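You operate a simulated robot arm through the tools that you are given. There is no shell and no other tool. Be economical: measure what you need, move in short steps, check, and stop when the job is done.

The job below is to be done with a simulated robot arm. You get a single attempt, and the scene is never put back.

TASK
Tip the rice box into the blue pan's hot water and cook it on setting three.
Fine: empty the box and stand it back; large ring off once the rice has swollen. Set down upright: what you pick out.
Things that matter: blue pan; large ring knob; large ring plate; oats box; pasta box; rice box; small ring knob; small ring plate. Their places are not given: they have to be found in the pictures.

It is judged by the outcome, as a careful person would: the job done as asked, and still so three seconds after it is handed in. It fails if anything else is knocked over, pushed out of place, dropped, spilled or broken.

THE ROBOT
A 7-joint arm with a two-finger parallel gripper, fixed in place. Base frame: the origin is at the foot of the arm, x ahead of it, y to its left, z up; the work surface is at about z = 900. Lengths are in mm, angles in rad, forces in N, time in s.
With the tool pointing down near the work surface it reaches from about 340 to 780 mm from the base axis. Its first joint turns from -2.897 to 2.897 rad. Payload 3.91 kg.
The TCP is the grasp point between the finger pads, 30 mm short of the fingertips. In the tool frame z runs along the fingers and y along their closing line. The gripper opens to 110 mm. The fingers are 20 mm wide and 10 mm thick; the gripper's body (48 by 112 mm) begins 55 mm behind the TCP.
Orientation is that of the tool frame in the base frame, as a unit quaternion [x, y, z, w]. With the fingers straight down and closing along the base's y, the tool's x points along the base's -x, its y along +y and its z along -z.

THE INTERFACE
- The arm moves only by the tool apply_moves. Its argument "series" is a list of rows, each a list of 7 numbers: the finger opening in mm, from 0 to 110, then the shift along the base's x, y, z in mm, then the turn, a rotation vector about the base's x, y, z in rad. In form: [[gripper, tx, ty, tz, wx, wy, wz], ...]. A call has 1 to 20 rows; each row shifts and turns the commanded pose from where the row before left it. Rows are played at 5 a second. More than 50 mm and 0.15 rad between two rows, or a gripper value outside its range, and nothing of the call is played. Where a pose cannot be reached the arm comes as near as it can. A force on the tool above 40 N (or 10 N above the force at the start of the call, whichever is more), or a blocked arm, ends the call early, and 0.2 s more pass. The fingers move at their own pace (about 153 mm/s each) and stop on an object; they squeeze with about 26 N. The grip force told is the motor's: it shows also when the fingers shut on nothing. Time passes only in rows, and 0.2 s behind the last, so rows that do not move let the fingers close. It gives the time, the measured TCP pose, the force on the tool (base axes), the opening and the grip force at its end, in the units of the frame above (readings bear some noise), with the torque about the TCP (base axes, N m) and any sound that the robot's microphone picked up, and new pictures: "views" is both (left out), scene, wrist or none.
- Cameras (640 x 400 px; columns grow to the right, rows downward): "scene" is fixed at [48.1, -497.3, 1512.6]; the picture's right is [0.72, -0.70, 0.00], its down [-0.36, -0.37, -0.86] and it looks along [0.60, 0.61, -0.52] (base axes); focal length 345 px, centre (320, 200). "wrist" rides on the gripper at [77, 7, -114] in the tool frame; the picture's right is [-0.09, 1.00, 0.00], its down [-0.80, -0.07, -0.59] and it looks along [-0.59, -0.05, 0.80] (tool axes); focal length 270 px, centre (320, 200).
- move_column(by): slides the trunk up (or, below 0, down) by that many mm; the arm rides with it, the base frame stays. It gives what a move gives, with no picture.
- measure_at(camera, pixels): there is no depth. For up to 12 entries [column, row, z] of the newest picture of that camera ("zoom" is the newest enlarged one), the place [x, y] in the base frame at which the ray of that pixel passes the height z, good to about 2 mm, but the place of the scene camera against the robot may be out by one fixed shift of up to 25 mm in any direction. No time passes.
- zoom(camera, box): a new picture of the part [left, top, right, bottom] of that camera's present view, enlarged. No time passes.
- job_done(): hands the job in; it is judged then, once.

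Work in short steps. Measure before you move; look again where a grasp or a placing could have gone wrong, and mend it. You have 80 turns and 200 pictures in all, those below and enlarged ones among them. Open the gripper and draw the arm clear of the work before you hand the job in, unless the task says otherwise; then end with one line.

The tools are called after "Emit:" as a command line: name --pt "numbers of a row" for each row, then --argument value for the rest, lists and objects as JSON in quotes. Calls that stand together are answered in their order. apply_moves: Moves the arm, as the interface text tells. Its arguments: {"type":"object","properties":{"series":{"type":"array"},"views":{"type":"string","enum":["both","scene","wrist","none"]}},"required":["series"]} The other tools are called the same way: move_column (by) slides the trunk up or down; measure_at (camera, pixels) gives the place at which the rays of pixels pass given heights; zoom (camera, box) takes an enlarged picture of a part of a camera's view; job_done () hands the job in.

At the start:

```text
clock: 0.0
tcp_pos: [449.4, -124.0, 1268.9]
tool_rot: [0.0, 1.0, 0.001, 0.0]
contact_force: [0.9, 0.3, -0.7]
wrist_torque: [0.01, 0.02, -0.02]
finger_gap: 110.2
gripper_force: 0.1
trunk travel left (down, up): [-575.0, 35.0]
```

scene: 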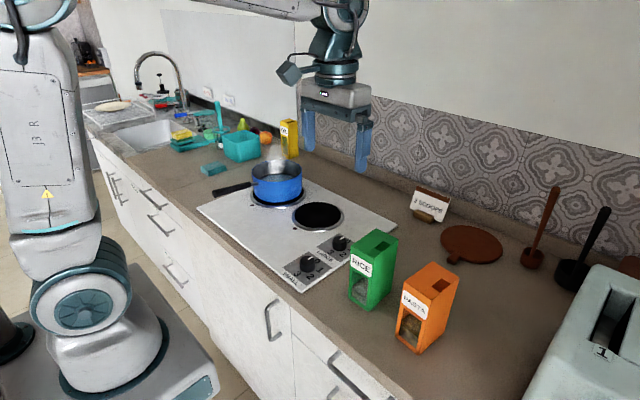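
wrist: 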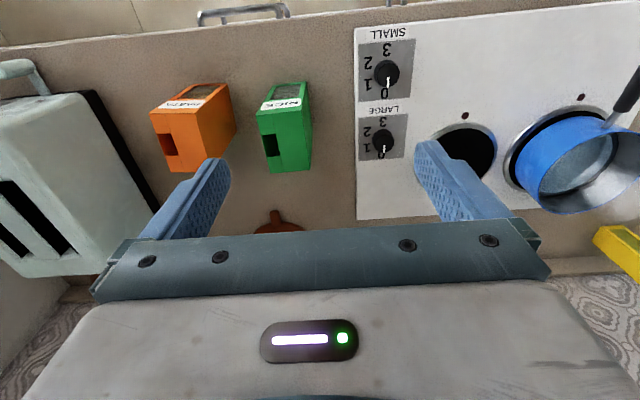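

I see the green rice box near (372,270), pasta at (428,305), and the knobs at (308,262) and (340,243). I zoom in to read labels and knob positions.

Emit:
zoom --camera "scene" --box '[190, 130, 480, 360]'

Emit:
zoom --camera "wrist" --box '[340, 0, 640, 220]'

Emit:
zoom --camera "scene" --box '[380, 170, 480, 240]'

```text
1.74 times, centred on (335, 245) of scene
```

zoom: 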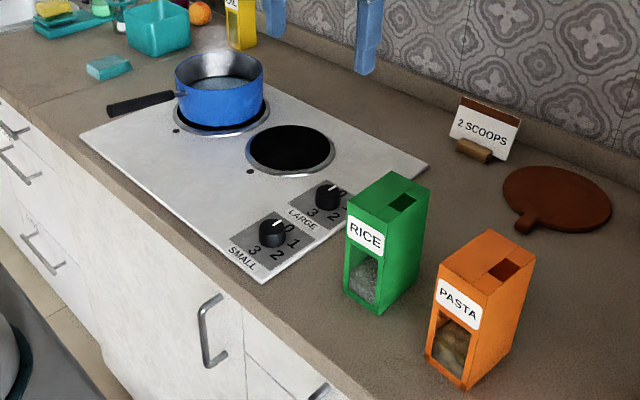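

```text
1.82 times, centred on (490, 110) of wrist
```

zoom: 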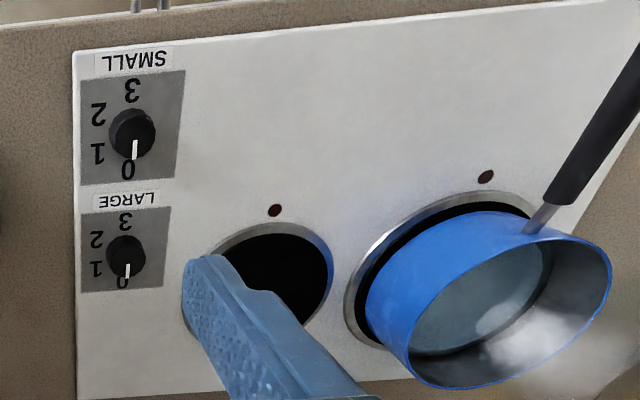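

```text
5.71 times, centred on (430, 205) of scene
```

zoom: 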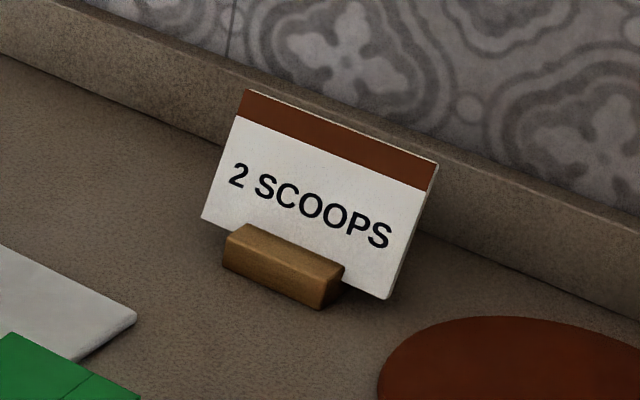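

The pan sits on the left ring with LARGE being the farther knob. I zoom on the box in the wrist view and measure pan/rings/knobs.

Emit:
zoom --camera "wrist" --box '[130, 60, 350, 200]'

Emit:
measure_at --camera "wrist" --pixels '[[355, 27, 905], [357, 219, 905], [386, 72, 925], [383, 140, 925], [384, 93, 905], [381, 155, 905], [466, 117, 905], [582, 97, 905], [513, 120, 1000], [630, 128, 1000], [576, 210, 1000], [500, 165, 905]]'

Emit:
measure_at --camera "scene" --pixels '[[277, 198, 905], [248, 195, 905], [305, 194, 905], [318, 215, 905], [293, 215, 905], [343, 215, 905], [252, 174, 980], [302, 174, 980], [277, 162, 980], [277, 187, 980], [212, 193, 980], [303, 207, 905]]'

```text
2.86 times, centred on (240, 130) of wrist
```

zoom: 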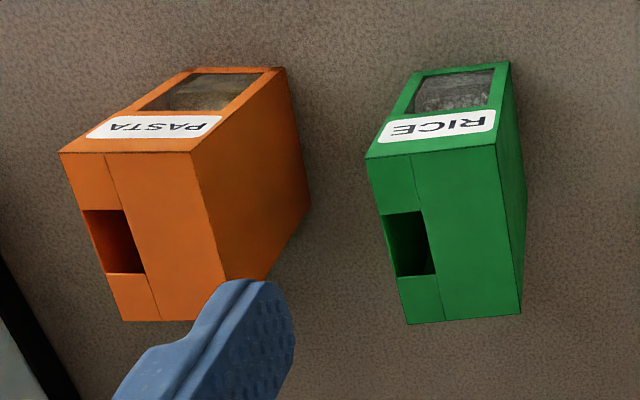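

```text
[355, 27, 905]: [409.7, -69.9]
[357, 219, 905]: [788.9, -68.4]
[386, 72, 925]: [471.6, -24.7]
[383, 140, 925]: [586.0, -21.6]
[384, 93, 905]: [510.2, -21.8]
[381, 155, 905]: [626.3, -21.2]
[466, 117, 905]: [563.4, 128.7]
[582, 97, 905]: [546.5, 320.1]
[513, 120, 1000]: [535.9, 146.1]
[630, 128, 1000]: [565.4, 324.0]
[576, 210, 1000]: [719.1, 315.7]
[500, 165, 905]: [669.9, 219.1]
```

```text
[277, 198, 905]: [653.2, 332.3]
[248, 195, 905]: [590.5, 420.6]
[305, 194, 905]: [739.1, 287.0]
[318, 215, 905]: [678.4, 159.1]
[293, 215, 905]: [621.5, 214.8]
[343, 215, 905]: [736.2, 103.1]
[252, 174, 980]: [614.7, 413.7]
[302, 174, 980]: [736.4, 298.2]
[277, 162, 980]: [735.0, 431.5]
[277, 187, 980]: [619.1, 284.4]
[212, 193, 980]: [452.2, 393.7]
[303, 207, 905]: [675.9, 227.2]
```

I measure the green box: bottom front corners at z=900 and top corners at trial heights.

Emit:
measure_at --camera "zoom" --pixels '[[412, 78, 900], [510, 62, 900], [366, 157, 1030], [495, 145, 1030], [366, 157, 1060], [495, 145, 1060], [406, 324, 1030], [520, 314, 1030], [406, 324, 1060], [520, 314, 1060], [407, 245, 1030], [407, 245, 1060]]'

Emit:
measure_at --camera "scene" --pixels '[[349, 299, 900], [347, 249, 1030], [364, 311, 900]]'

Emit:
apply_moves --pt "110 0 50 0 0 0 0" --pt "110 0 50 0 0 0 0" --pt "110 0 50 0 0 0 0" --pt "110 0 50 0 0 0 0" --pt "110 0 50 0 0 0 0" --pt "110 0 30 0 0 0 0"

```text
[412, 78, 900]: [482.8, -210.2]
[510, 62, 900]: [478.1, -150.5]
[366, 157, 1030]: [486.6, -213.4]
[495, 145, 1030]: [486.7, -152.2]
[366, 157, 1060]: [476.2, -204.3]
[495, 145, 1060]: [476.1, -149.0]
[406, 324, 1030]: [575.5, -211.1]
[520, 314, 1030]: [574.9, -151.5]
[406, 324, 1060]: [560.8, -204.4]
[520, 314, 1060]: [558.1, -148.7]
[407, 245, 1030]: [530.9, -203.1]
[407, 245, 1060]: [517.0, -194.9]
```

```text
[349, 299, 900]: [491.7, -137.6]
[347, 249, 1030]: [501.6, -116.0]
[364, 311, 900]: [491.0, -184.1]
```

```text
clock: 1.4
tcp_pos: [449.4, 158.8, 1266.9]
tool_rot: [0.0, 1.0, 0.0, -0.001]
contact_force: [-0.1, 0.0, 0.2]
wrist_torque: [0.0, 0.0, 0.0]
finger_gap: 110.0
gripper_force: 0.0
trunk travel left (down, up): [-575.0, 35.0]
```

scene: 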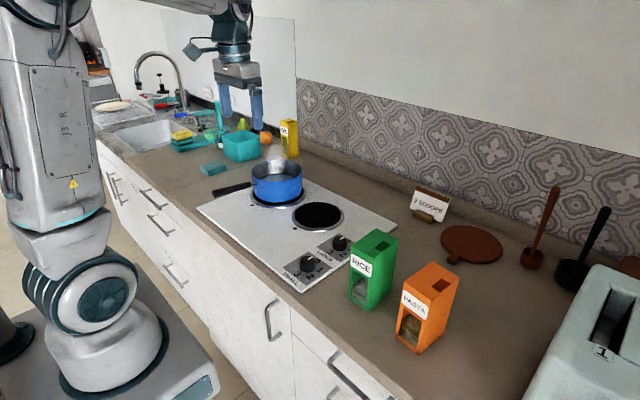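
wrist: 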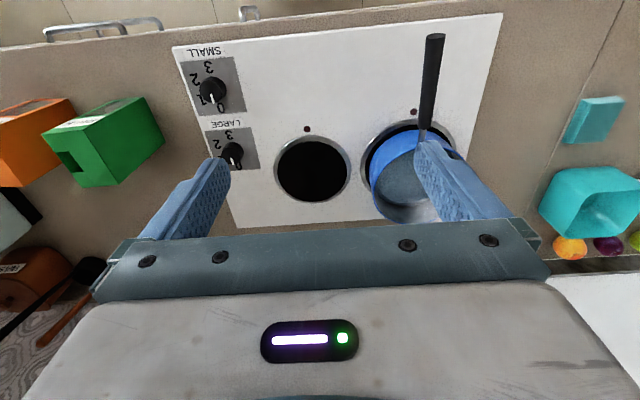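

The box is about 60 (y) × 88 (x) × 142 tall with its front at x≈480, y −210…−150. Now I zoom on the pan and knobs from this viewpoint.

Emit:
zoom --camera "wrist" --box '[160, 10, 520, 235]'

Emit:
zoom --camera "scene" --box '[200, 140, 360, 240]'

```text
1.78 times, centred on (340, 122) of wrist
```

zoom: 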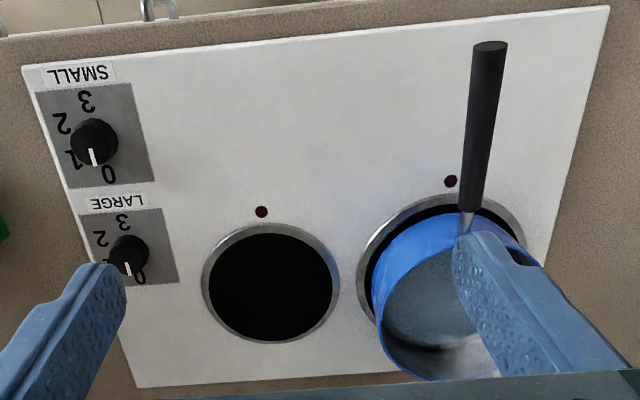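

```text
4.00 times, centred on (280, 190) of scene
```

zoom: 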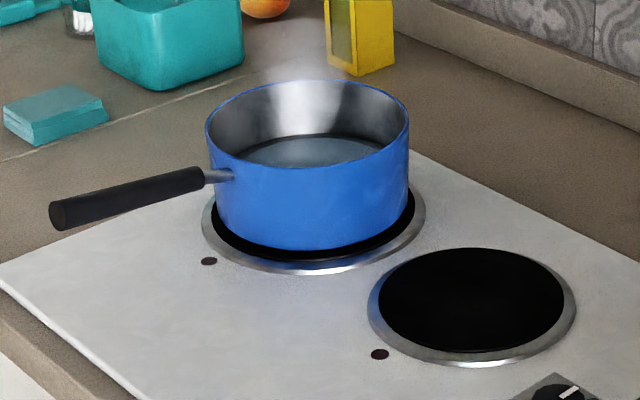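

Measuring the small ring centre, knobs and pan rim in both cameras to fix the scene-camera shift.

Emit:
measure_at --camera "wrist" --pixels '[[312.5, 168.5, 905], [273, 169, 905], [351, 169, 905], [212, 89, 925], [232, 153, 925], [369.5, 162, 990], [395, 130.6, 990], [375, 206, 990], [399, 221, 990], [361, 165, 905], [398, 119, 905], [455.7, 147, 905]]'

Emit:
measure_at --camera "zoom" --pixels '[[471, 305, 905], [368, 308, 905], [576, 305, 905], [206, 120, 990], [409, 120, 990], [306, 81, 990], [310, 166, 990], [314, 274, 905], [202, 220, 905], [425, 212, 905], [60, 214, 990], [312, 249, 908]]'

```text
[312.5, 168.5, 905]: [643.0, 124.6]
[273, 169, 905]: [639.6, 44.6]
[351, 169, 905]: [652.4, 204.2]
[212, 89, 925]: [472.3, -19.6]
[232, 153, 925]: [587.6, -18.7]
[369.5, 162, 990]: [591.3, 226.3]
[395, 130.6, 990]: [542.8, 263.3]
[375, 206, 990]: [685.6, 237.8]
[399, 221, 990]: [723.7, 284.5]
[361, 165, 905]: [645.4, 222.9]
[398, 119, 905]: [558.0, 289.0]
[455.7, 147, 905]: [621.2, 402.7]
```

```text
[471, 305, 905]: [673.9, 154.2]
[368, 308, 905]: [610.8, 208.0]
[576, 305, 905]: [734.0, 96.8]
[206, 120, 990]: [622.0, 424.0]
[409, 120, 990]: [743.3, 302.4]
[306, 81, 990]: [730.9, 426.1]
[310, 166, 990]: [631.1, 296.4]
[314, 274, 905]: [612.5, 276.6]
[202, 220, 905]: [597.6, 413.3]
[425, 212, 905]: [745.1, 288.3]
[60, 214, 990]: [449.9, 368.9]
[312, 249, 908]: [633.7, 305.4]
```

The pan rim is half-hidden by a finger; I shift +y 160, +x 100 for a clear view straight down at it.

Emit:
apply_moves --pt "110 25 40 0 0 0 0" --pt "110 25 40 0 0 0 0" --pt "110 25 40 0 0 0 0" --pt "110 25 40 0 0 0 0" --views "wrist"

Emit:
zoom --camera "wrist" --box '[200, 20, 480, 240]'

```text
clock: 2.4
tcp_pos: [552.3, 316.6, 1265.4]
tool_rot: [0.0, 1.0, -0.001, -0.001]
contact_force: [0.8, -0.2, 0.3]
wrist_torque: [-0.04, -0.01, 0.02]
finger_gap: 110.0
gripper_force: 0.0
trunk travel left (down, up): [-575.0, 35.0]
```

wrist: 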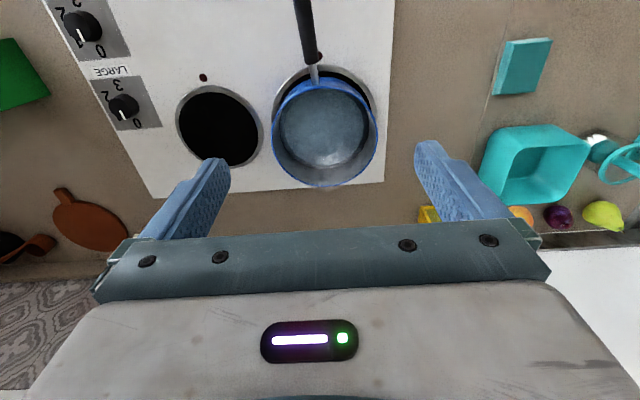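

```text
1.82 times, centred on (340, 130) of wrist
```

zoom: 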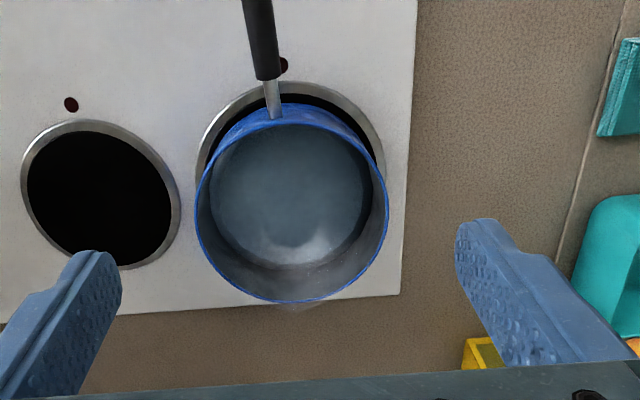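

Emit:
measure_at --camera "zoom" --pixels '[[195, 210, 990], [389, 200, 990], [285, 121, 990], [300, 303, 990], [195, 210, 1000], [389, 200, 1000], [285, 121, 1000], [300, 303, 1000], [100, 195, 905], [22, 180, 905], [181, 205, 905], [262, 50, 990]]'

Emit:
measure_at --camera "wrist" --pixels '[[83, 27, 930], [124, 107, 930], [102, 71, 905]]'

```text
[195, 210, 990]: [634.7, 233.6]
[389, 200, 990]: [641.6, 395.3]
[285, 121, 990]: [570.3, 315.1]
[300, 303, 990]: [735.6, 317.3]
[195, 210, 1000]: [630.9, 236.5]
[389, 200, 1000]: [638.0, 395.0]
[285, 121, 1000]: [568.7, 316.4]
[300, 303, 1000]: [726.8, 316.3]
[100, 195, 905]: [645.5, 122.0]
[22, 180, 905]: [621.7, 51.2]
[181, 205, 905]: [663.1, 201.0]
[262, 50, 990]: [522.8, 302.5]
```

```text
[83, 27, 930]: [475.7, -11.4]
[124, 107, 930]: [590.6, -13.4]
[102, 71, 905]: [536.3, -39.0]
```

Pan centre ≈ (650,316), radius ≈80, rim z≈995. I go back above the rice box while yawing the tool by +π, so that later the wrist can roll for the pour.

Emit:
apply_moves --pt "110 -5 -25 0 0 0 0.15" --pt "110 -5 -25 0 0 0 0.15" --pt "110 -5 -25 0 0 0 0.15" --pt "110 -5 -25 0 0 0 0.15" --pt "110 -5 -25 0 0 0 0.15" --pt "110 -5 -25 0 0 0 0.15" --pt "110 -5 -25 0 0 0 0.15" --pt "110 -5 -25 0 0 0 0.15" --pt "110 -5 -25 0 0 0 0.15" --pt "110 -5 -25 0 0 0 0.15" --pt "110 -5 -25 0 0 0 0.15" --pt "110 -5 -25 0 0 0 0.15" --pt "110 -5 -25 0 0 0 0.15" --pt "110 -5 -25 0 0 0 0.15" --pt "110 0 -25 0 0 0 0.15" --pt "110 0 -25 0 0 0 0.15" --pt "110 0 -25 0 0 0 0.15" --pt "110 0 -25 0 0 0 0.15" --pt "110 0 -25 0 0 0 0.15" --pt "110 0 -22 0 0 0 0.15"

```text
clock: 6.6
tcp_pos: [480.1, -176.0, 1257.6]
tool_rot: [0.997, -0.076, -0.003, 0.001]
contact_force: [-1.3, 1.1, 4.3]
wrist_torque: [-0.04, -0.15, 0.03]
finger_gap: 109.9
gripper_force: 0.1
out of reach, approached as far as the arm can: row 19
trunk travel left (down, up): [-575.0, 35.0]
```

scene: 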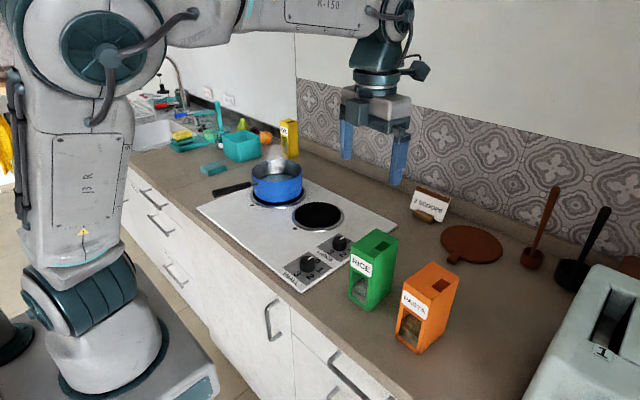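
wrist: 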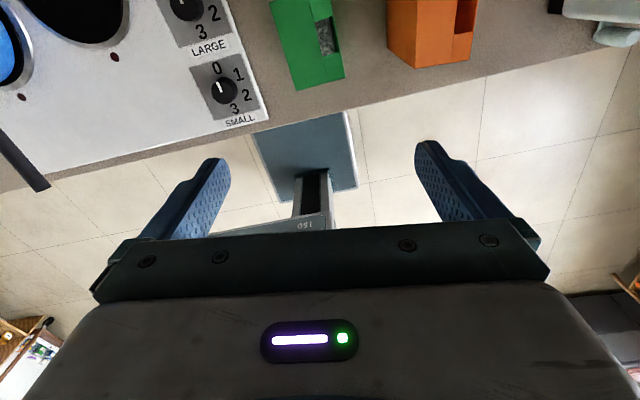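

The arm yawed to ~3.0 rad (slightly short near a limit). Now I tilt the tool to horizontal (+x), staying high over the box.

Emit:
apply_moves --pt "110 0 0 0 0 -0.15 0" --pt "110 0 0 0 0 -0.15 0" --pt "110 0 0 0 0 -0.15 0" --pt "110 0 0 0 0 -0.15 0" --pt "110 0 0 0 0 -0.15 0" --pt "110 0 0 0 0 -0.15 0" --pt "110 0 0 0 0 -0.15 0" --pt "110 0 0 0 0 -0.15 0" --pt "110 0 0 0 0 -0.15 0" --pt "110 0 0 0 0 -0.15 0" --pt "110 0 0 0 0 -0.0708 0" --pt "110 0 0 0 -0.14 0 0"

```text
clock: 9.2
tcp_pos: [481.3, -171.6, 1260.6]
tool_rot: [0.707, -0.001, 0.707, 0.0]
contact_force: [0.4, -0.1, -0.2]
wrist_torque: [0.01, 0.0, -0.02]
finger_gap: 110.2
gripper_force: 0.0
trunk travel left (down, up): [-575.0, 35.0]
```

scene: 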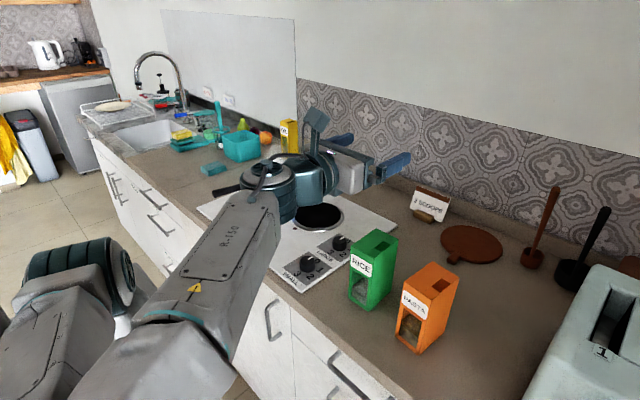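
wrist: 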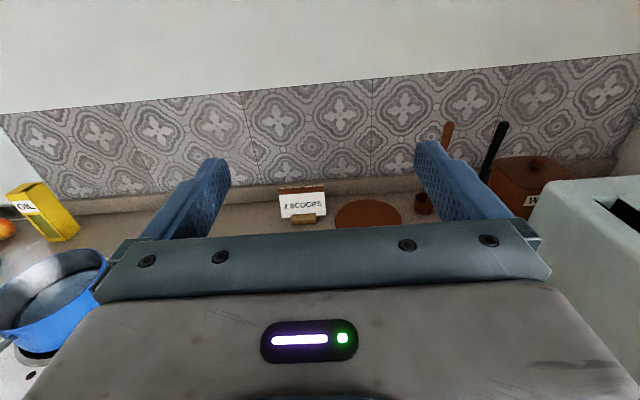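

The tool is now level and pointing +x. I shift to x≈512, y≈-181 and descend part-way, watching the elbow.

Emit:
apply_moves --pt "110 15 -5 0 0 0 0" --pt "110 16 -5 -20 0 0 0" --pt "110 0 0 -40 0 0 0" --pt "110 0 0 -40 0 0 0"

```text
clock: 10.2
tcp_pos: [511.9, -180.5, 1161.0]
tool_rot: [0.707, -0.001, 0.707, -0.001]
contact_force: [-0.7, 0.0, 0.6]
wrist_torque: [0.0, -0.01, -0.05]
finger_gap: 109.9
gripper_force: 0.0
trunk travel left (down, up): [-575.0, 35.0]
```

scene: 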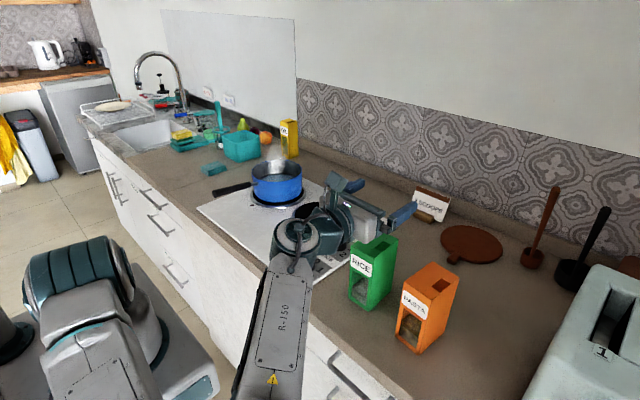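
wrist: 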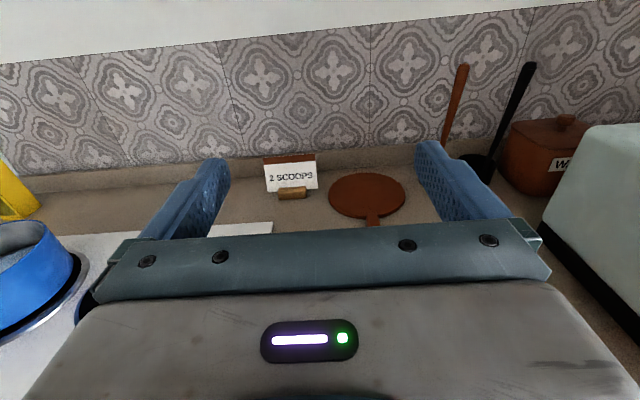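

The elbow swung sideways to the right to reach a level tool; a steeper approach is safer. I back up and pitch the tool back toward down, watching if the elbow comes up again.

Emit:
apply_moves --pt "110 0 0 40 0 0.15 0" --pt "110 0 0 40 0 0.15 0" --pt "110 0 0 40 0 0.15 0" --pt "110 0 0 0 0 0.15 0" --pt "110 0 0 0 0 0.15 0" --pt "110 0 0 0 0 0.15 0" --pt "110 0 0 0 0 0.15 0" --views "scene"

```text
clock: 11.8
tcp_pos: [514.6, -176.3, 1282.0]
tool_rot: [0.967, -0.001, 0.255, 0.002]
contact_force: [0.5, 0.5, 0.8]
wrist_torque: [-0.07, 0.01, -0.02]
finger_gap: 109.8
gripper_force: 0.0
trunk travel left (down, up): [-575.0, 35.0]
```

scene: 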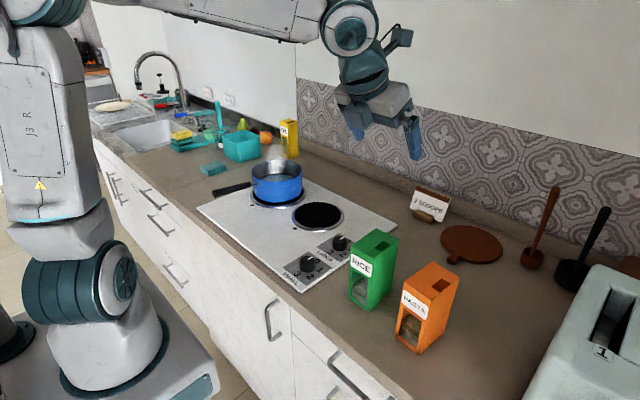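

Elbow is up again (tool now 60° below horizontal). I lower the trunk so the forearm will be level when the tool is flatter.

Emit:
move_column --by -130

Emit:
apply_moves --pt "110 0 0 40 0 0 0" --pt "110 0 0 40 0 0 0" --pt "110 0 0 40 0 0 0" --pt "110 0 0 40 0 0 0" --pt "110 0 0 40 0 0 0" --views "none"

Emit:
move_column --by -200

Emit:
apply_moves --pt "110 0 0 20 0 -0.15 0" --pt "110 0 0 20 0 -0.15 0" --pt "110 0 0 20 0 -0.15 0"

```text
clock: 13.4
tcp_pos: [511.8, -180.5, 1150.9]
tool_rot: [0.966, -0.001, 0.258, -0.001]
contact_force: [-0.5, 0.2, -0.4]
wrist_torque: [0.0, 0.02, 0.0]
finger_gap: 109.9
gripper_force: 0.0
trunk travel left (down, up): [-445.0, 165.0]
```

```text
clock: 14.6
tcp_pos: [510.9, -182.2, 1351.7]
tool_rot: [0.967, -0.002, 0.256, 0.0]
contact_force: [-0.7, -0.2, -0.2]
wrist_torque: [-0.02, 0.04, -0.02]
finger_gap: 110.3
gripper_force: 0.1
trunk travel left (down, up): [-445.0, 165.0]
```

```text
clock: 16.8
tcp_pos: [510.8, -183.1, 1151.3]
tool_rot: [0.966, -0.002, 0.258, 0.0]
contact_force: [0.0, -0.4, -0.4]
wrist_torque: [-0.01, 0.01, 0.0]
finger_gap: 110.0
gripper_force: 0.0
trunk travel left (down, up): [-245.0, 365.0]
```

```text
clock: 17.6
tcp_pos: [512.5, -182.8, 1211.8]
tool_rot: [0.884, -0.001, 0.467, -0.001]
contact_force: [0.9, -1.5, 0.1]
wrist_torque: [-0.01, 0.04, 0.02]
finger_gap: 110.2
gripper_force: 0.1
trunk travel left (down, up): [-245.0, 365.0]
```

scene: 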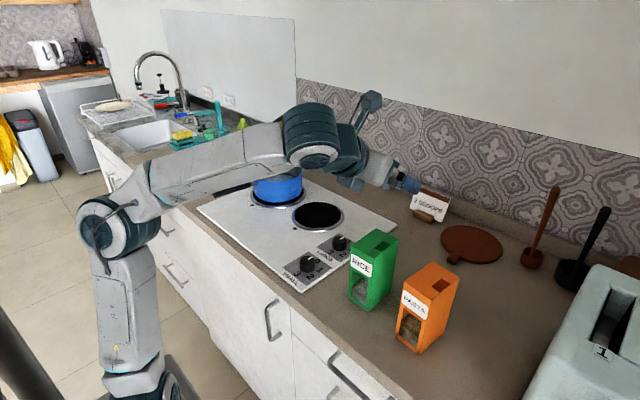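
wrist: 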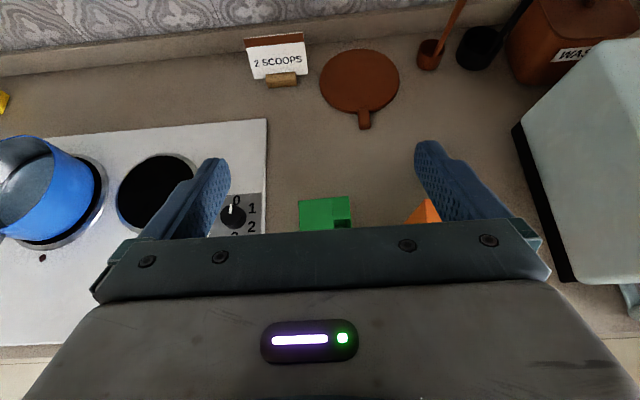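

Elbow up with a level forearm and the tool ~34° below horizontal: good. I check the box top's y range and x in this view.

Emit:
measure_at --camera "wrist" --pixels '[[299, 201, 1042], [350, 196, 1042], [299, 201, 1050], [350, 196, 1050], [234, 213, 930]]'

Emit:
zoom --camera "wrist" --box '[230, 160, 450, 240]'

```text
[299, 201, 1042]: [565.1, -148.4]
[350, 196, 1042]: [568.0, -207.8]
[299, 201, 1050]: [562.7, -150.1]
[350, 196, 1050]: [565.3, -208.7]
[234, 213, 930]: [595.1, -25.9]
```

```text
2.91 times, centred on (340, 200) of wrist
```

zoom: 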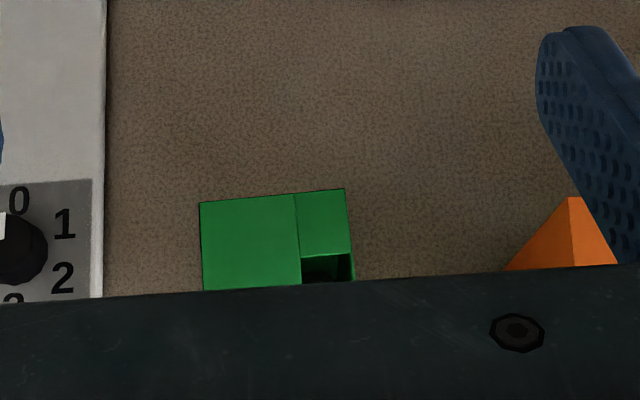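

Box centre y≈-180, x 480–567. I descend with the fingers straddling the top half of the box to TCP z≈1003.

Emit:
apply_moves --pt "110 -1 1 -40 0 0 0" --pt "110 -1 1 -40 0 0 0" --pt "110 0 0 -40 0 0 0" --pt "110 0 0 -40 0 0 0" --pt "110 0 0 -30 0 0 0" --pt "110 0 0 -18 0 0 0"

```text
clock: 18.9
tcp_pos: [509.8, -180.9, 1002.7]
tool_rot: [0.884, -0.001, 0.467, 0.0]
contact_force: [0.3, 0.5, 0.0]
wrist_torque: [0.03, 0.04, -0.01]
finger_gap: 110.1
gripper_force: 0.1
trunk travel left (down, up): [-245.0, 365.0]
```

scene: 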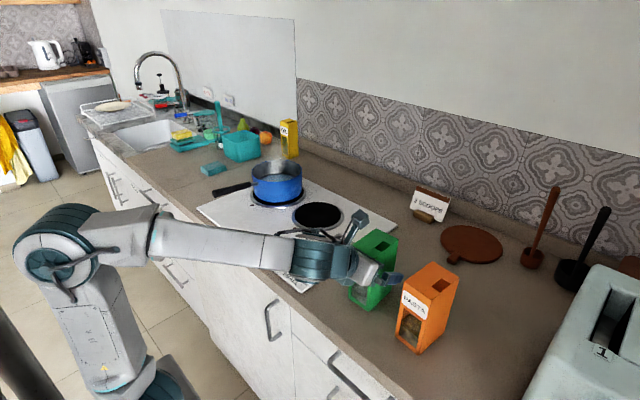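
wrist: 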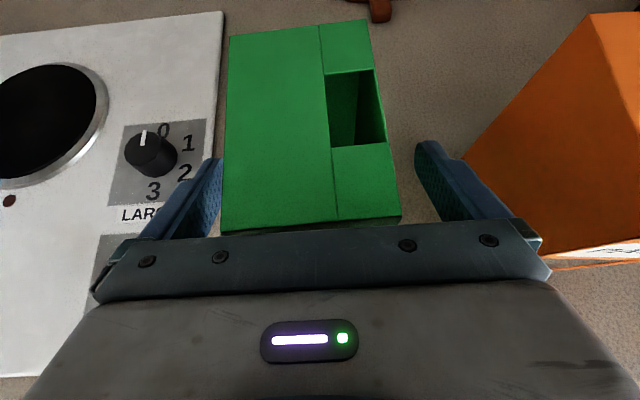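

Fingers straddle the rice box cleanly, pasta box is well clear. Closing, then a small lift.

Emit:
apply_moves --pt "80 0 0 0 0 0 0" --pt "64 0 0 0 0 0 0" --pt "50 0 0 0 0 0 0" --pt "50 0 0 0 0 0 0" --pt "50 0 0 0 0 0 0"

```text
clock: 20.1
tcp_pos: [509.2, -179.6, 1003.8]
tool_rot: [0.885, -0.002, 0.466, 0.0]
contact_force: [0.8, 0.1, 0.1]
wrist_torque: [0.02, -0.04, 0.04]
finger_gap: 57.4
gripper_force: 25.8
trunk travel left (down, up): [-245.0, 365.0]
```

scene: 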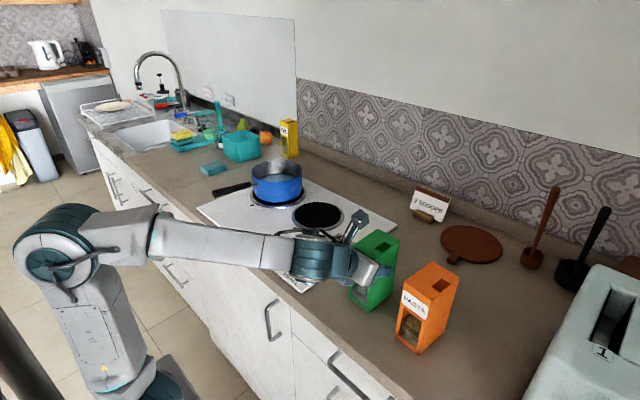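
wrist: 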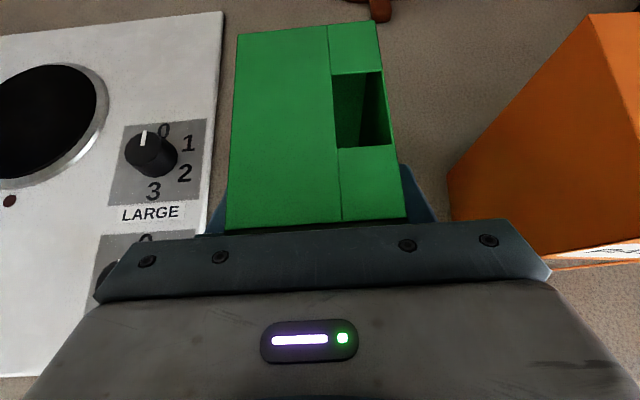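

Gripped (57.4 mm, 26 N). Lift 180 mm straight up and check.

Emit:
apply_moves --pt "50 0 0 20 0 0 0" --pt "50 0 0 40 0 0 0" --pt "50 0 0 40 0 0 0" --pt "50 0 0 40 0 0 0" --pt "50 0 0 40 0 0 0"

```text
clock: 21.4
tcp_pos: [507.9, -180.8, 1182.1]
tool_rot: [0.885, -0.001, 0.465, -0.001]
contact_force: [0.6, 0.3, -1.9]
wrist_torque: [-0.01, 0.01, -0.01]
finger_gap: 57.7
gripper_force: 26.3
trunk travel left (down, up): [-245.0, 365.0]
```

scene: 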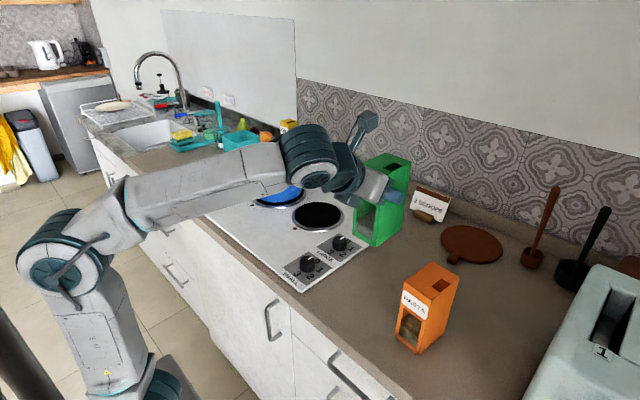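
wrist: 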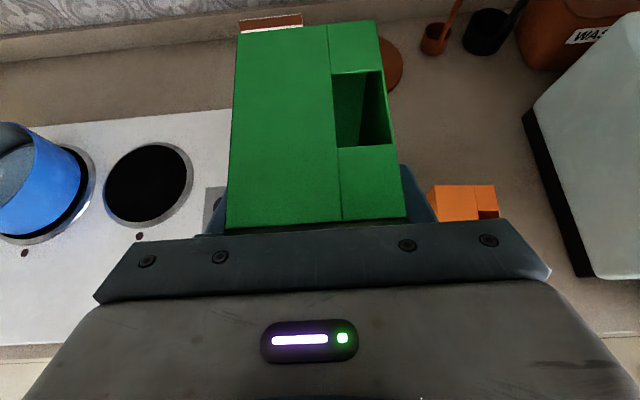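

Box lifted, about 2 N. I carry it level at z≈1180 toward the pan, yawing slightly left so the wrist stays clear of the pan handle.

Emit:
apply_moves --pt "50 9.2 39 0 0 0 0.04" --pt "50 9.2 39 0 0 0 0.04" --pt "50 9.2 39 0 0 0 0.04" --pt "50 9.2 39 0 0 0 0.04" --pt "50 9.2 39 0 0 0 0.04" --pt "50 9.2 39 0 0 0 0.04" --pt "50 9.2 39 0 0 0 0.04" --pt "50 9.2 39 0 0 0 0.04" --pt "50 9.2 39 0 0 0 0.04" --pt "50 9.2 39 0 0 0 0.04" --pt "50 9.2 39 0 0 0 0.04" --pt "50 9.2 39 0 0 0 0.04" --pt "50 9.2 39 0 0 0 0.04"

```text
clock: 24.1
tcp_pos: [627.7, 325.1, 1182.7]
tool_rot: [0.855, 0.226, 0.451, -0.121]
contact_force: [-0.1, -0.6, 0.0]
wrist_torque: [0.02, 0.06, 0.03]
finger_gap: 57.5
gripper_force: 26.1
trunk travel left (down, up): [-245.0, 365.0]
```

scene: 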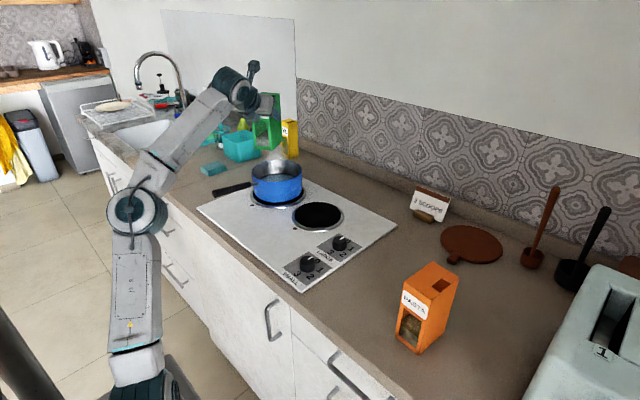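
wrist: 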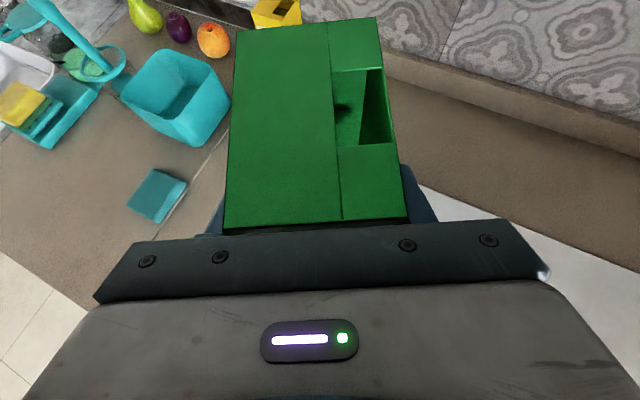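

In place above the pan. I start tipping about the box's depth axis (yawed 0.52 rad), 5 rows, checking tracking.

Emit:
apply_moves --pt "50 0 0 0 0.1296 0.0742 0" --pt "50 0 0 0 0.1296 0.0742 0" --pt "50 0 0 0 0.1296 0.0742 0" --pt "50 0 0 0 0.1296 0.0742 0" --pt "50 0 0 0 0.1296 0.0742 0"

```text
clock: 25.4
tcp_pos: [627.8, 326.7, 1183.5]
tool_rot: [0.84, 0.045, 0.335, -0.424]
contact_force: [0.4, 0.7, -0.9]
wrist_torque: [-0.02, -0.03, -0.01]
finger_gap: 57.6
gripper_force: 26.8
trunk travel left (down, up): [-245.0, 365.0]
```

scene: 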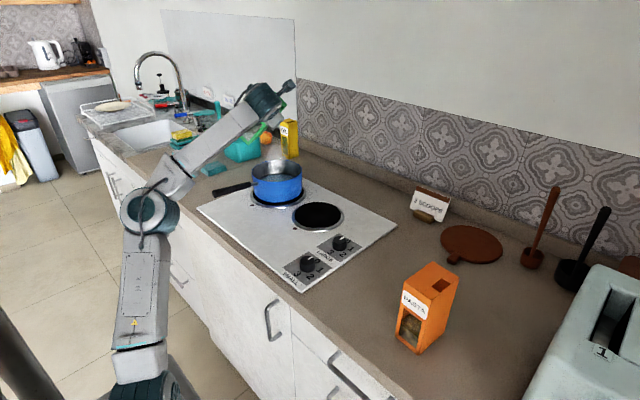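
wrist: 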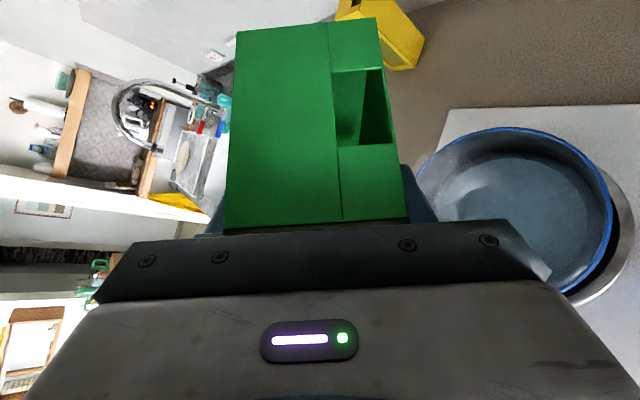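

Tracking is exact; the hole is computed at ≈(661,298), over the pan. Continue tipping while lowering 60 mm.

Emit:
apply_moves --pt "50 0 0 -15 0.1296 0.0742 0" --pt "50 0 0 -15 0.1296 0.0742 0" --pt "50 0 0 -15 0.1296 0.0742 0" --pt "50 0 0 -10 0.1296 0.0742 0"

```text
clock: 26.4
tcp_pos: [629.2, 326.7, 1127.5]
tool_rot: [0.743, -0.105, 0.21, -0.627]
contact_force: [0.0, -0.3, -1.8]
wrist_torque: [-0.04, 0.03, 0.01]
finger_gap: 57.4
gripper_force: 26.7
trunk travel left (down, up): [-245.0, 365.0]
```

scene: 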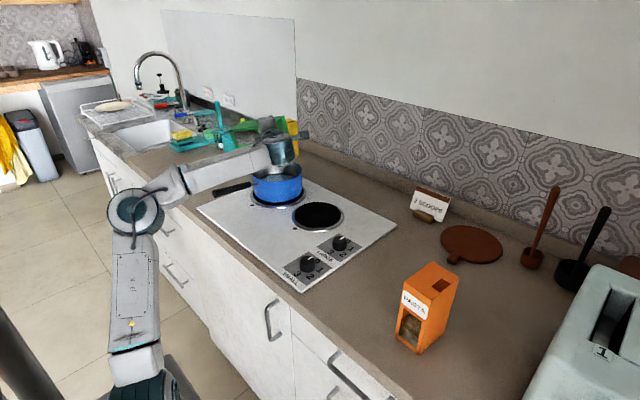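
wrist: 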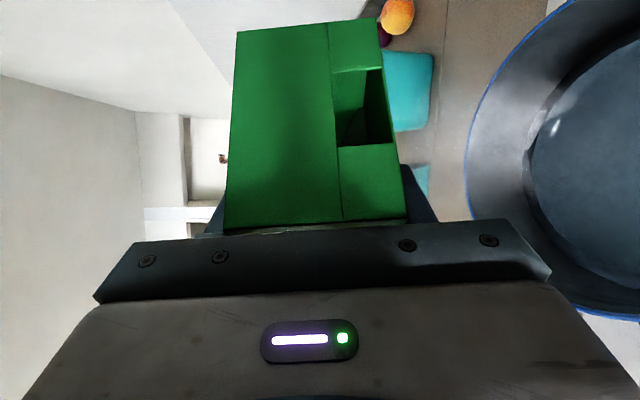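

I see a small mark near (295,229) on the hob; zooming to check for stray rice and see the pan's alignment.

Emit:
zoom --camera "scene" --box '[210, 100, 350, 240]'

```text
2.86 times, centred on (280, 170) of scene
```

zoom: 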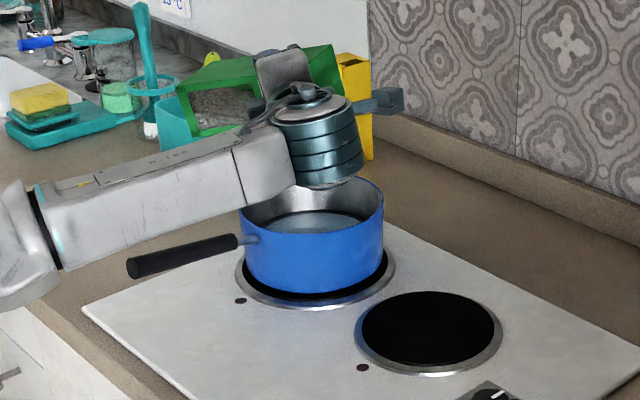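

The mark is just the ring's lamp. Continue tipping slowly with a compensating rise so the wrist drum stays above the rim.

Emit:
apply_moves --pt "50 0 0 12 0.1296 0.0742 0" --pt "50 0 0 12 0.1296 0.0742 0"

Emit:
zoom --camera "scene" --box '[210, 100, 350, 240]'

```text
clock: 26.9
tcp_pos: [628.9, 325.7, 1151.4]
tool_rot: [-0.669, 0.177, -0.139, 0.708]
contact_force: [0.4, 0.4, -1.5]
wrist_torque: [-0.06, 0.02, -0.01]
finger_gap: 57.3
gripper_force: 26.2
trunk travel left (down, up): [-245.0, 365.0]
```

scene: 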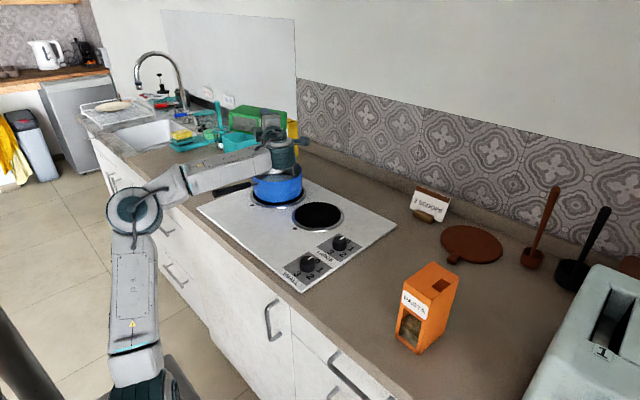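
wrist: 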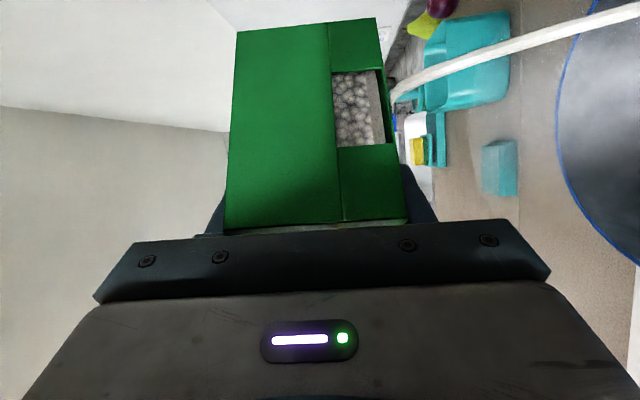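

```text
2.86 times, centred on (280, 170) of scene
```

zoom: 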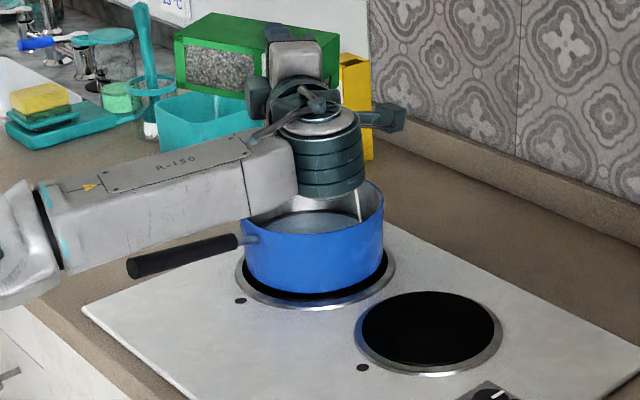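

Rice is streaming into the pan, a bit to its right side (zoom 358 vs. rim 242–383). I shift slightly (−x,+y) and let it run.

Emit:
apply_moves --pt "50 -8 8 0 0 0 0" --pt "50 -4 4 0 0 0 0" --pt "50 0 0 0 0 0 0" --pt "50 0 0 0 0 0 0" --pt "50 0 0 6 0.0648 0.0371 0" --pt "50 0 0 6 0.0648 0.0371 0" --pt "50 0 0 0 0 0 0"

Emit:
zoom --camera "scene" --box '[210, 100, 350, 240]'

```text
clock: 28.6
tcp_pos: [617.3, 339.6, 1163.0]
tool_rot: [-0.628, 0.212, -0.103, 0.742]
contact_force: [-0.8, -0.8, -1.6]
wrist_torque: [-0.05, -0.02, -0.03]
finger_gap: 57.4
gripper_force: 25.8
trunk travel left (down, up): [-245.0, 365.0]
```

scene: 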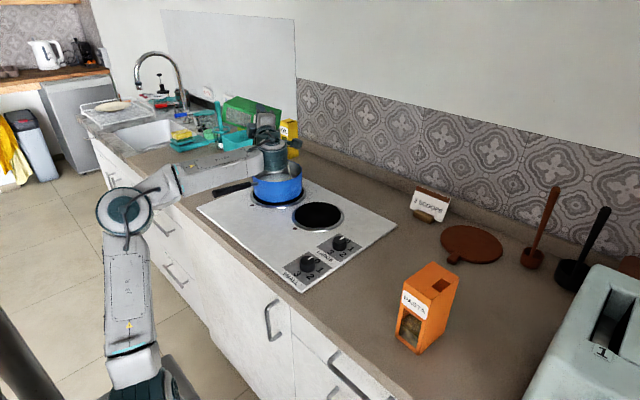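
wrist: 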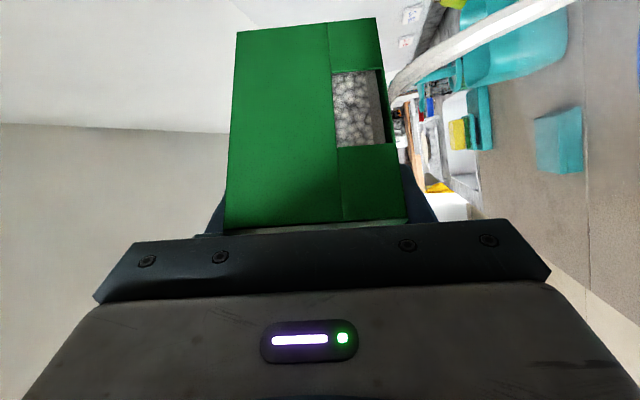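

```text
2.86 times, centred on (280, 170) of scene
```

zoom: 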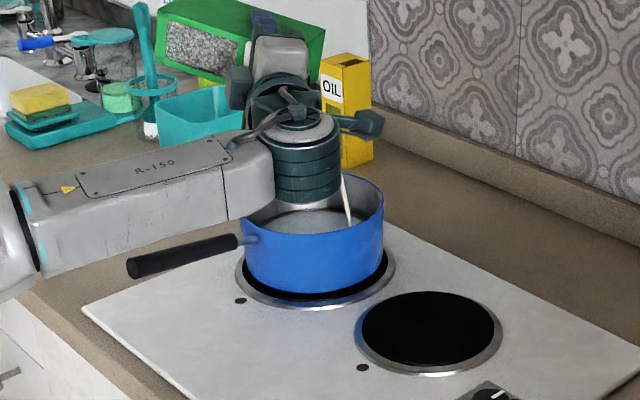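

Still flowing into the pan. Nudge (−6,+6), tilt further with rise, and wait for it to empty.

Emit:
apply_moves --pt "50 -6 6 8 0.0648 0.0371 0" --pt "50 0 0 8 0.0648 0.0371 0" --pt "50 0 0 8 0.0648 0.0371 0" --pt "50 0 0 8 0.0648 0.0371 0" --pt "50 0 0 0 0 0 0" --pt "50 0 0 0 0 0 0" --pt "50 0 0 0 0 0 0" --pt "50 0 0 0 0 0 0" --pt "50 0 0 0 0 0 0"

Emit:
zoom --camera "scene" --box '[210, 100, 350, 240]'

```text
clock: 30.6
tcp_pos: [610.2, 345.1, 1197.1]
tool_rot: [-0.533, 0.276, -0.028, 0.799]
contact_force: [-0.6, 0.4, -0.1]
wrist_torque: [-0.02, -0.02, 0.03]
finger_gap: 57.8
gripper_force: 26.0
trunk travel left (down, up): [-245.0, 365.0]
```

scene: 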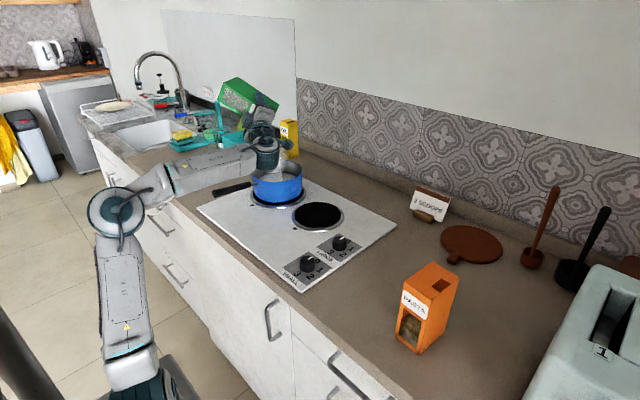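
wrist: 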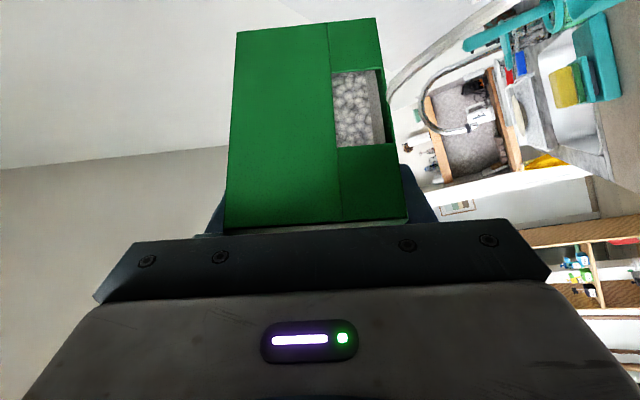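

```text
2.86 times, centred on (280, 170) of scene
```

zoom: 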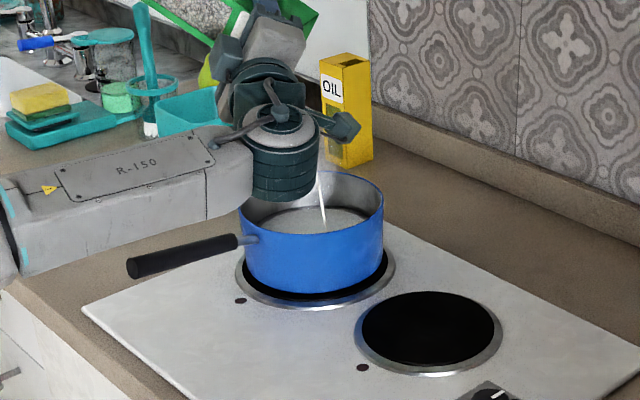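

Stream lands centrally (zoom 323,220). I keep holding to let it empty.

Emit:
apply_moves --pt "50 0 0 6 0.0648 0.0371 0" --pt "50 0 0 6 0.0648 0.0371 0" --pt "50 0 0 0 0 0 0" --pt "50 0 0 0 0 0 0" --pt "50 0 0 0 0 0 0" --pt "50 0 0 0 0 0 0" --pt "50 0 0 0 0 0 0" --pt "50 0 0 0 0 0 0" --pt "50 0 0 0 0 0 0" --pt "50 0 0 0 0 0 0" --pt "50 0 0 0 0 0 0" --pt "50 0 0 0 0 0 0" --pt "50 0 0 0 0 0 0" --pt "50 0 0 0 0 0 0" --pt "50 0 0 0 0 0 0"

Emit:
zoom --camera "scene" --box '[210, 60, 350, 220]'

```text
clock: 33.8
tcp_pos: [612.1, 344.8, 1209.1]
tool_rot: [-0.481, 0.307, 0.01, 0.821]
contact_force: [-0.5, -0.6, 0.0]
wrist_torque: [-0.01, 0.04, 0.02]
finger_gap: 57.4
gripper_force: 25.9
trunk travel left (down, up): [-245.0, 365.0]
```

scene: 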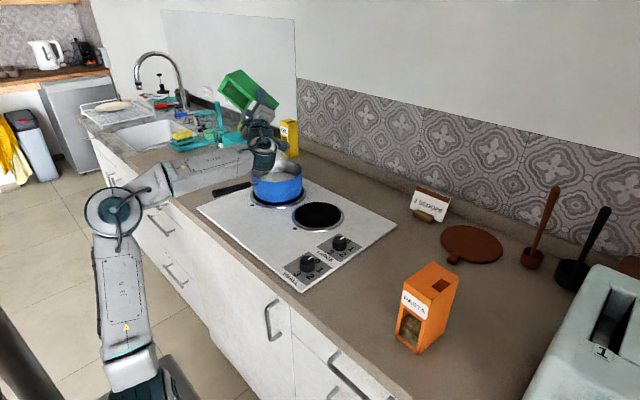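
wrist: 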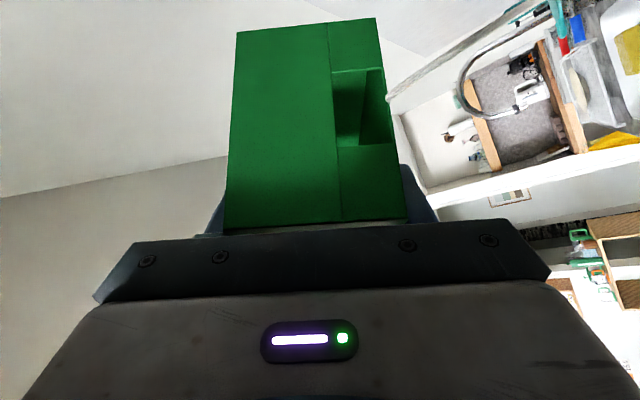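

```text
2.50 times, centred on (280, 140) of scene
```

zoom: 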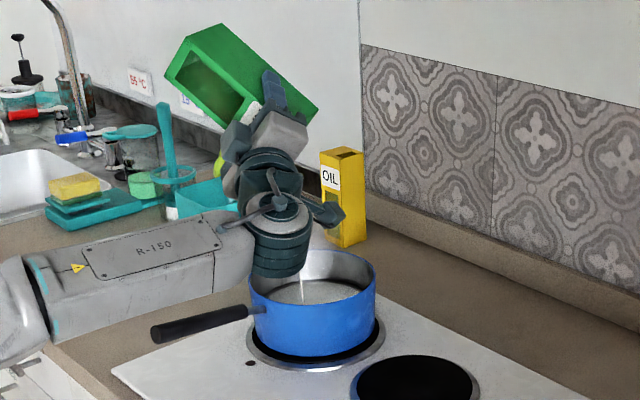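

Nearly empty, a thin trickle remains. A little more tilt and wait with small wiggles.

Emit:
apply_moves --pt "50 0 0 4 0.0648 0.0371 0" --pt "50 0 0 0 0 0 0" --pt "50 0 0 0 0 0 0" --pt "50 0 0 5 0 0 0" --pt "50 0 0 -5 0 0 0" --pt "50 0 0 5 0 0 0" --pt "50 0 0 -5 0 0 0" --pt "50 0 0 0 0 0 0" --pt "50 0 0 0 0 0 0" --pt "50 0 0 0 0 0 0" --pt "50 0 0 0 0 0 0" --pt "50 0 0 0 0 0 0" --pt "50 0 0 0 0 0 0" --pt "50 0 0 0 0 0 0" --pt "50 0 0 0 0 0 0" --views "wrist"

Emit:
zoom --camera "scene" --box '[210, 60, 350, 220]'

```text
clock: 37.0
tcp_pos: [610.3, 345.0, 1212.6]
tool_rot: [-0.452, 0.323, 0.028, 0.831]
contact_force: [-0.9, -0.5, -0.6]
wrist_torque: [0.01, -0.03, -0.01]
finger_gap: 57.4
gripper_force: 26.0
trunk travel left (down, up): [-245.0, 365.0]
```

wrist: 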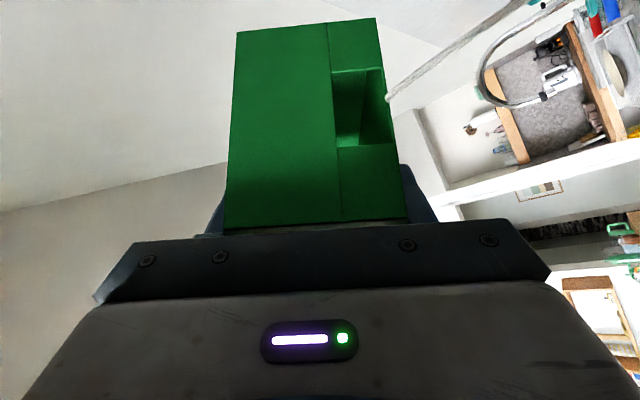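

```text
2.50 times, centred on (280, 140) of scene
```

zoom: 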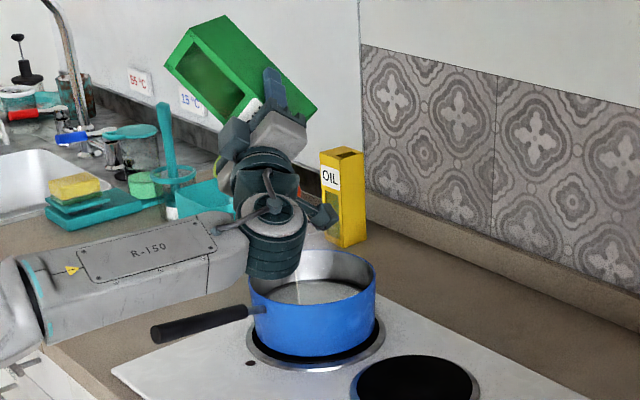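

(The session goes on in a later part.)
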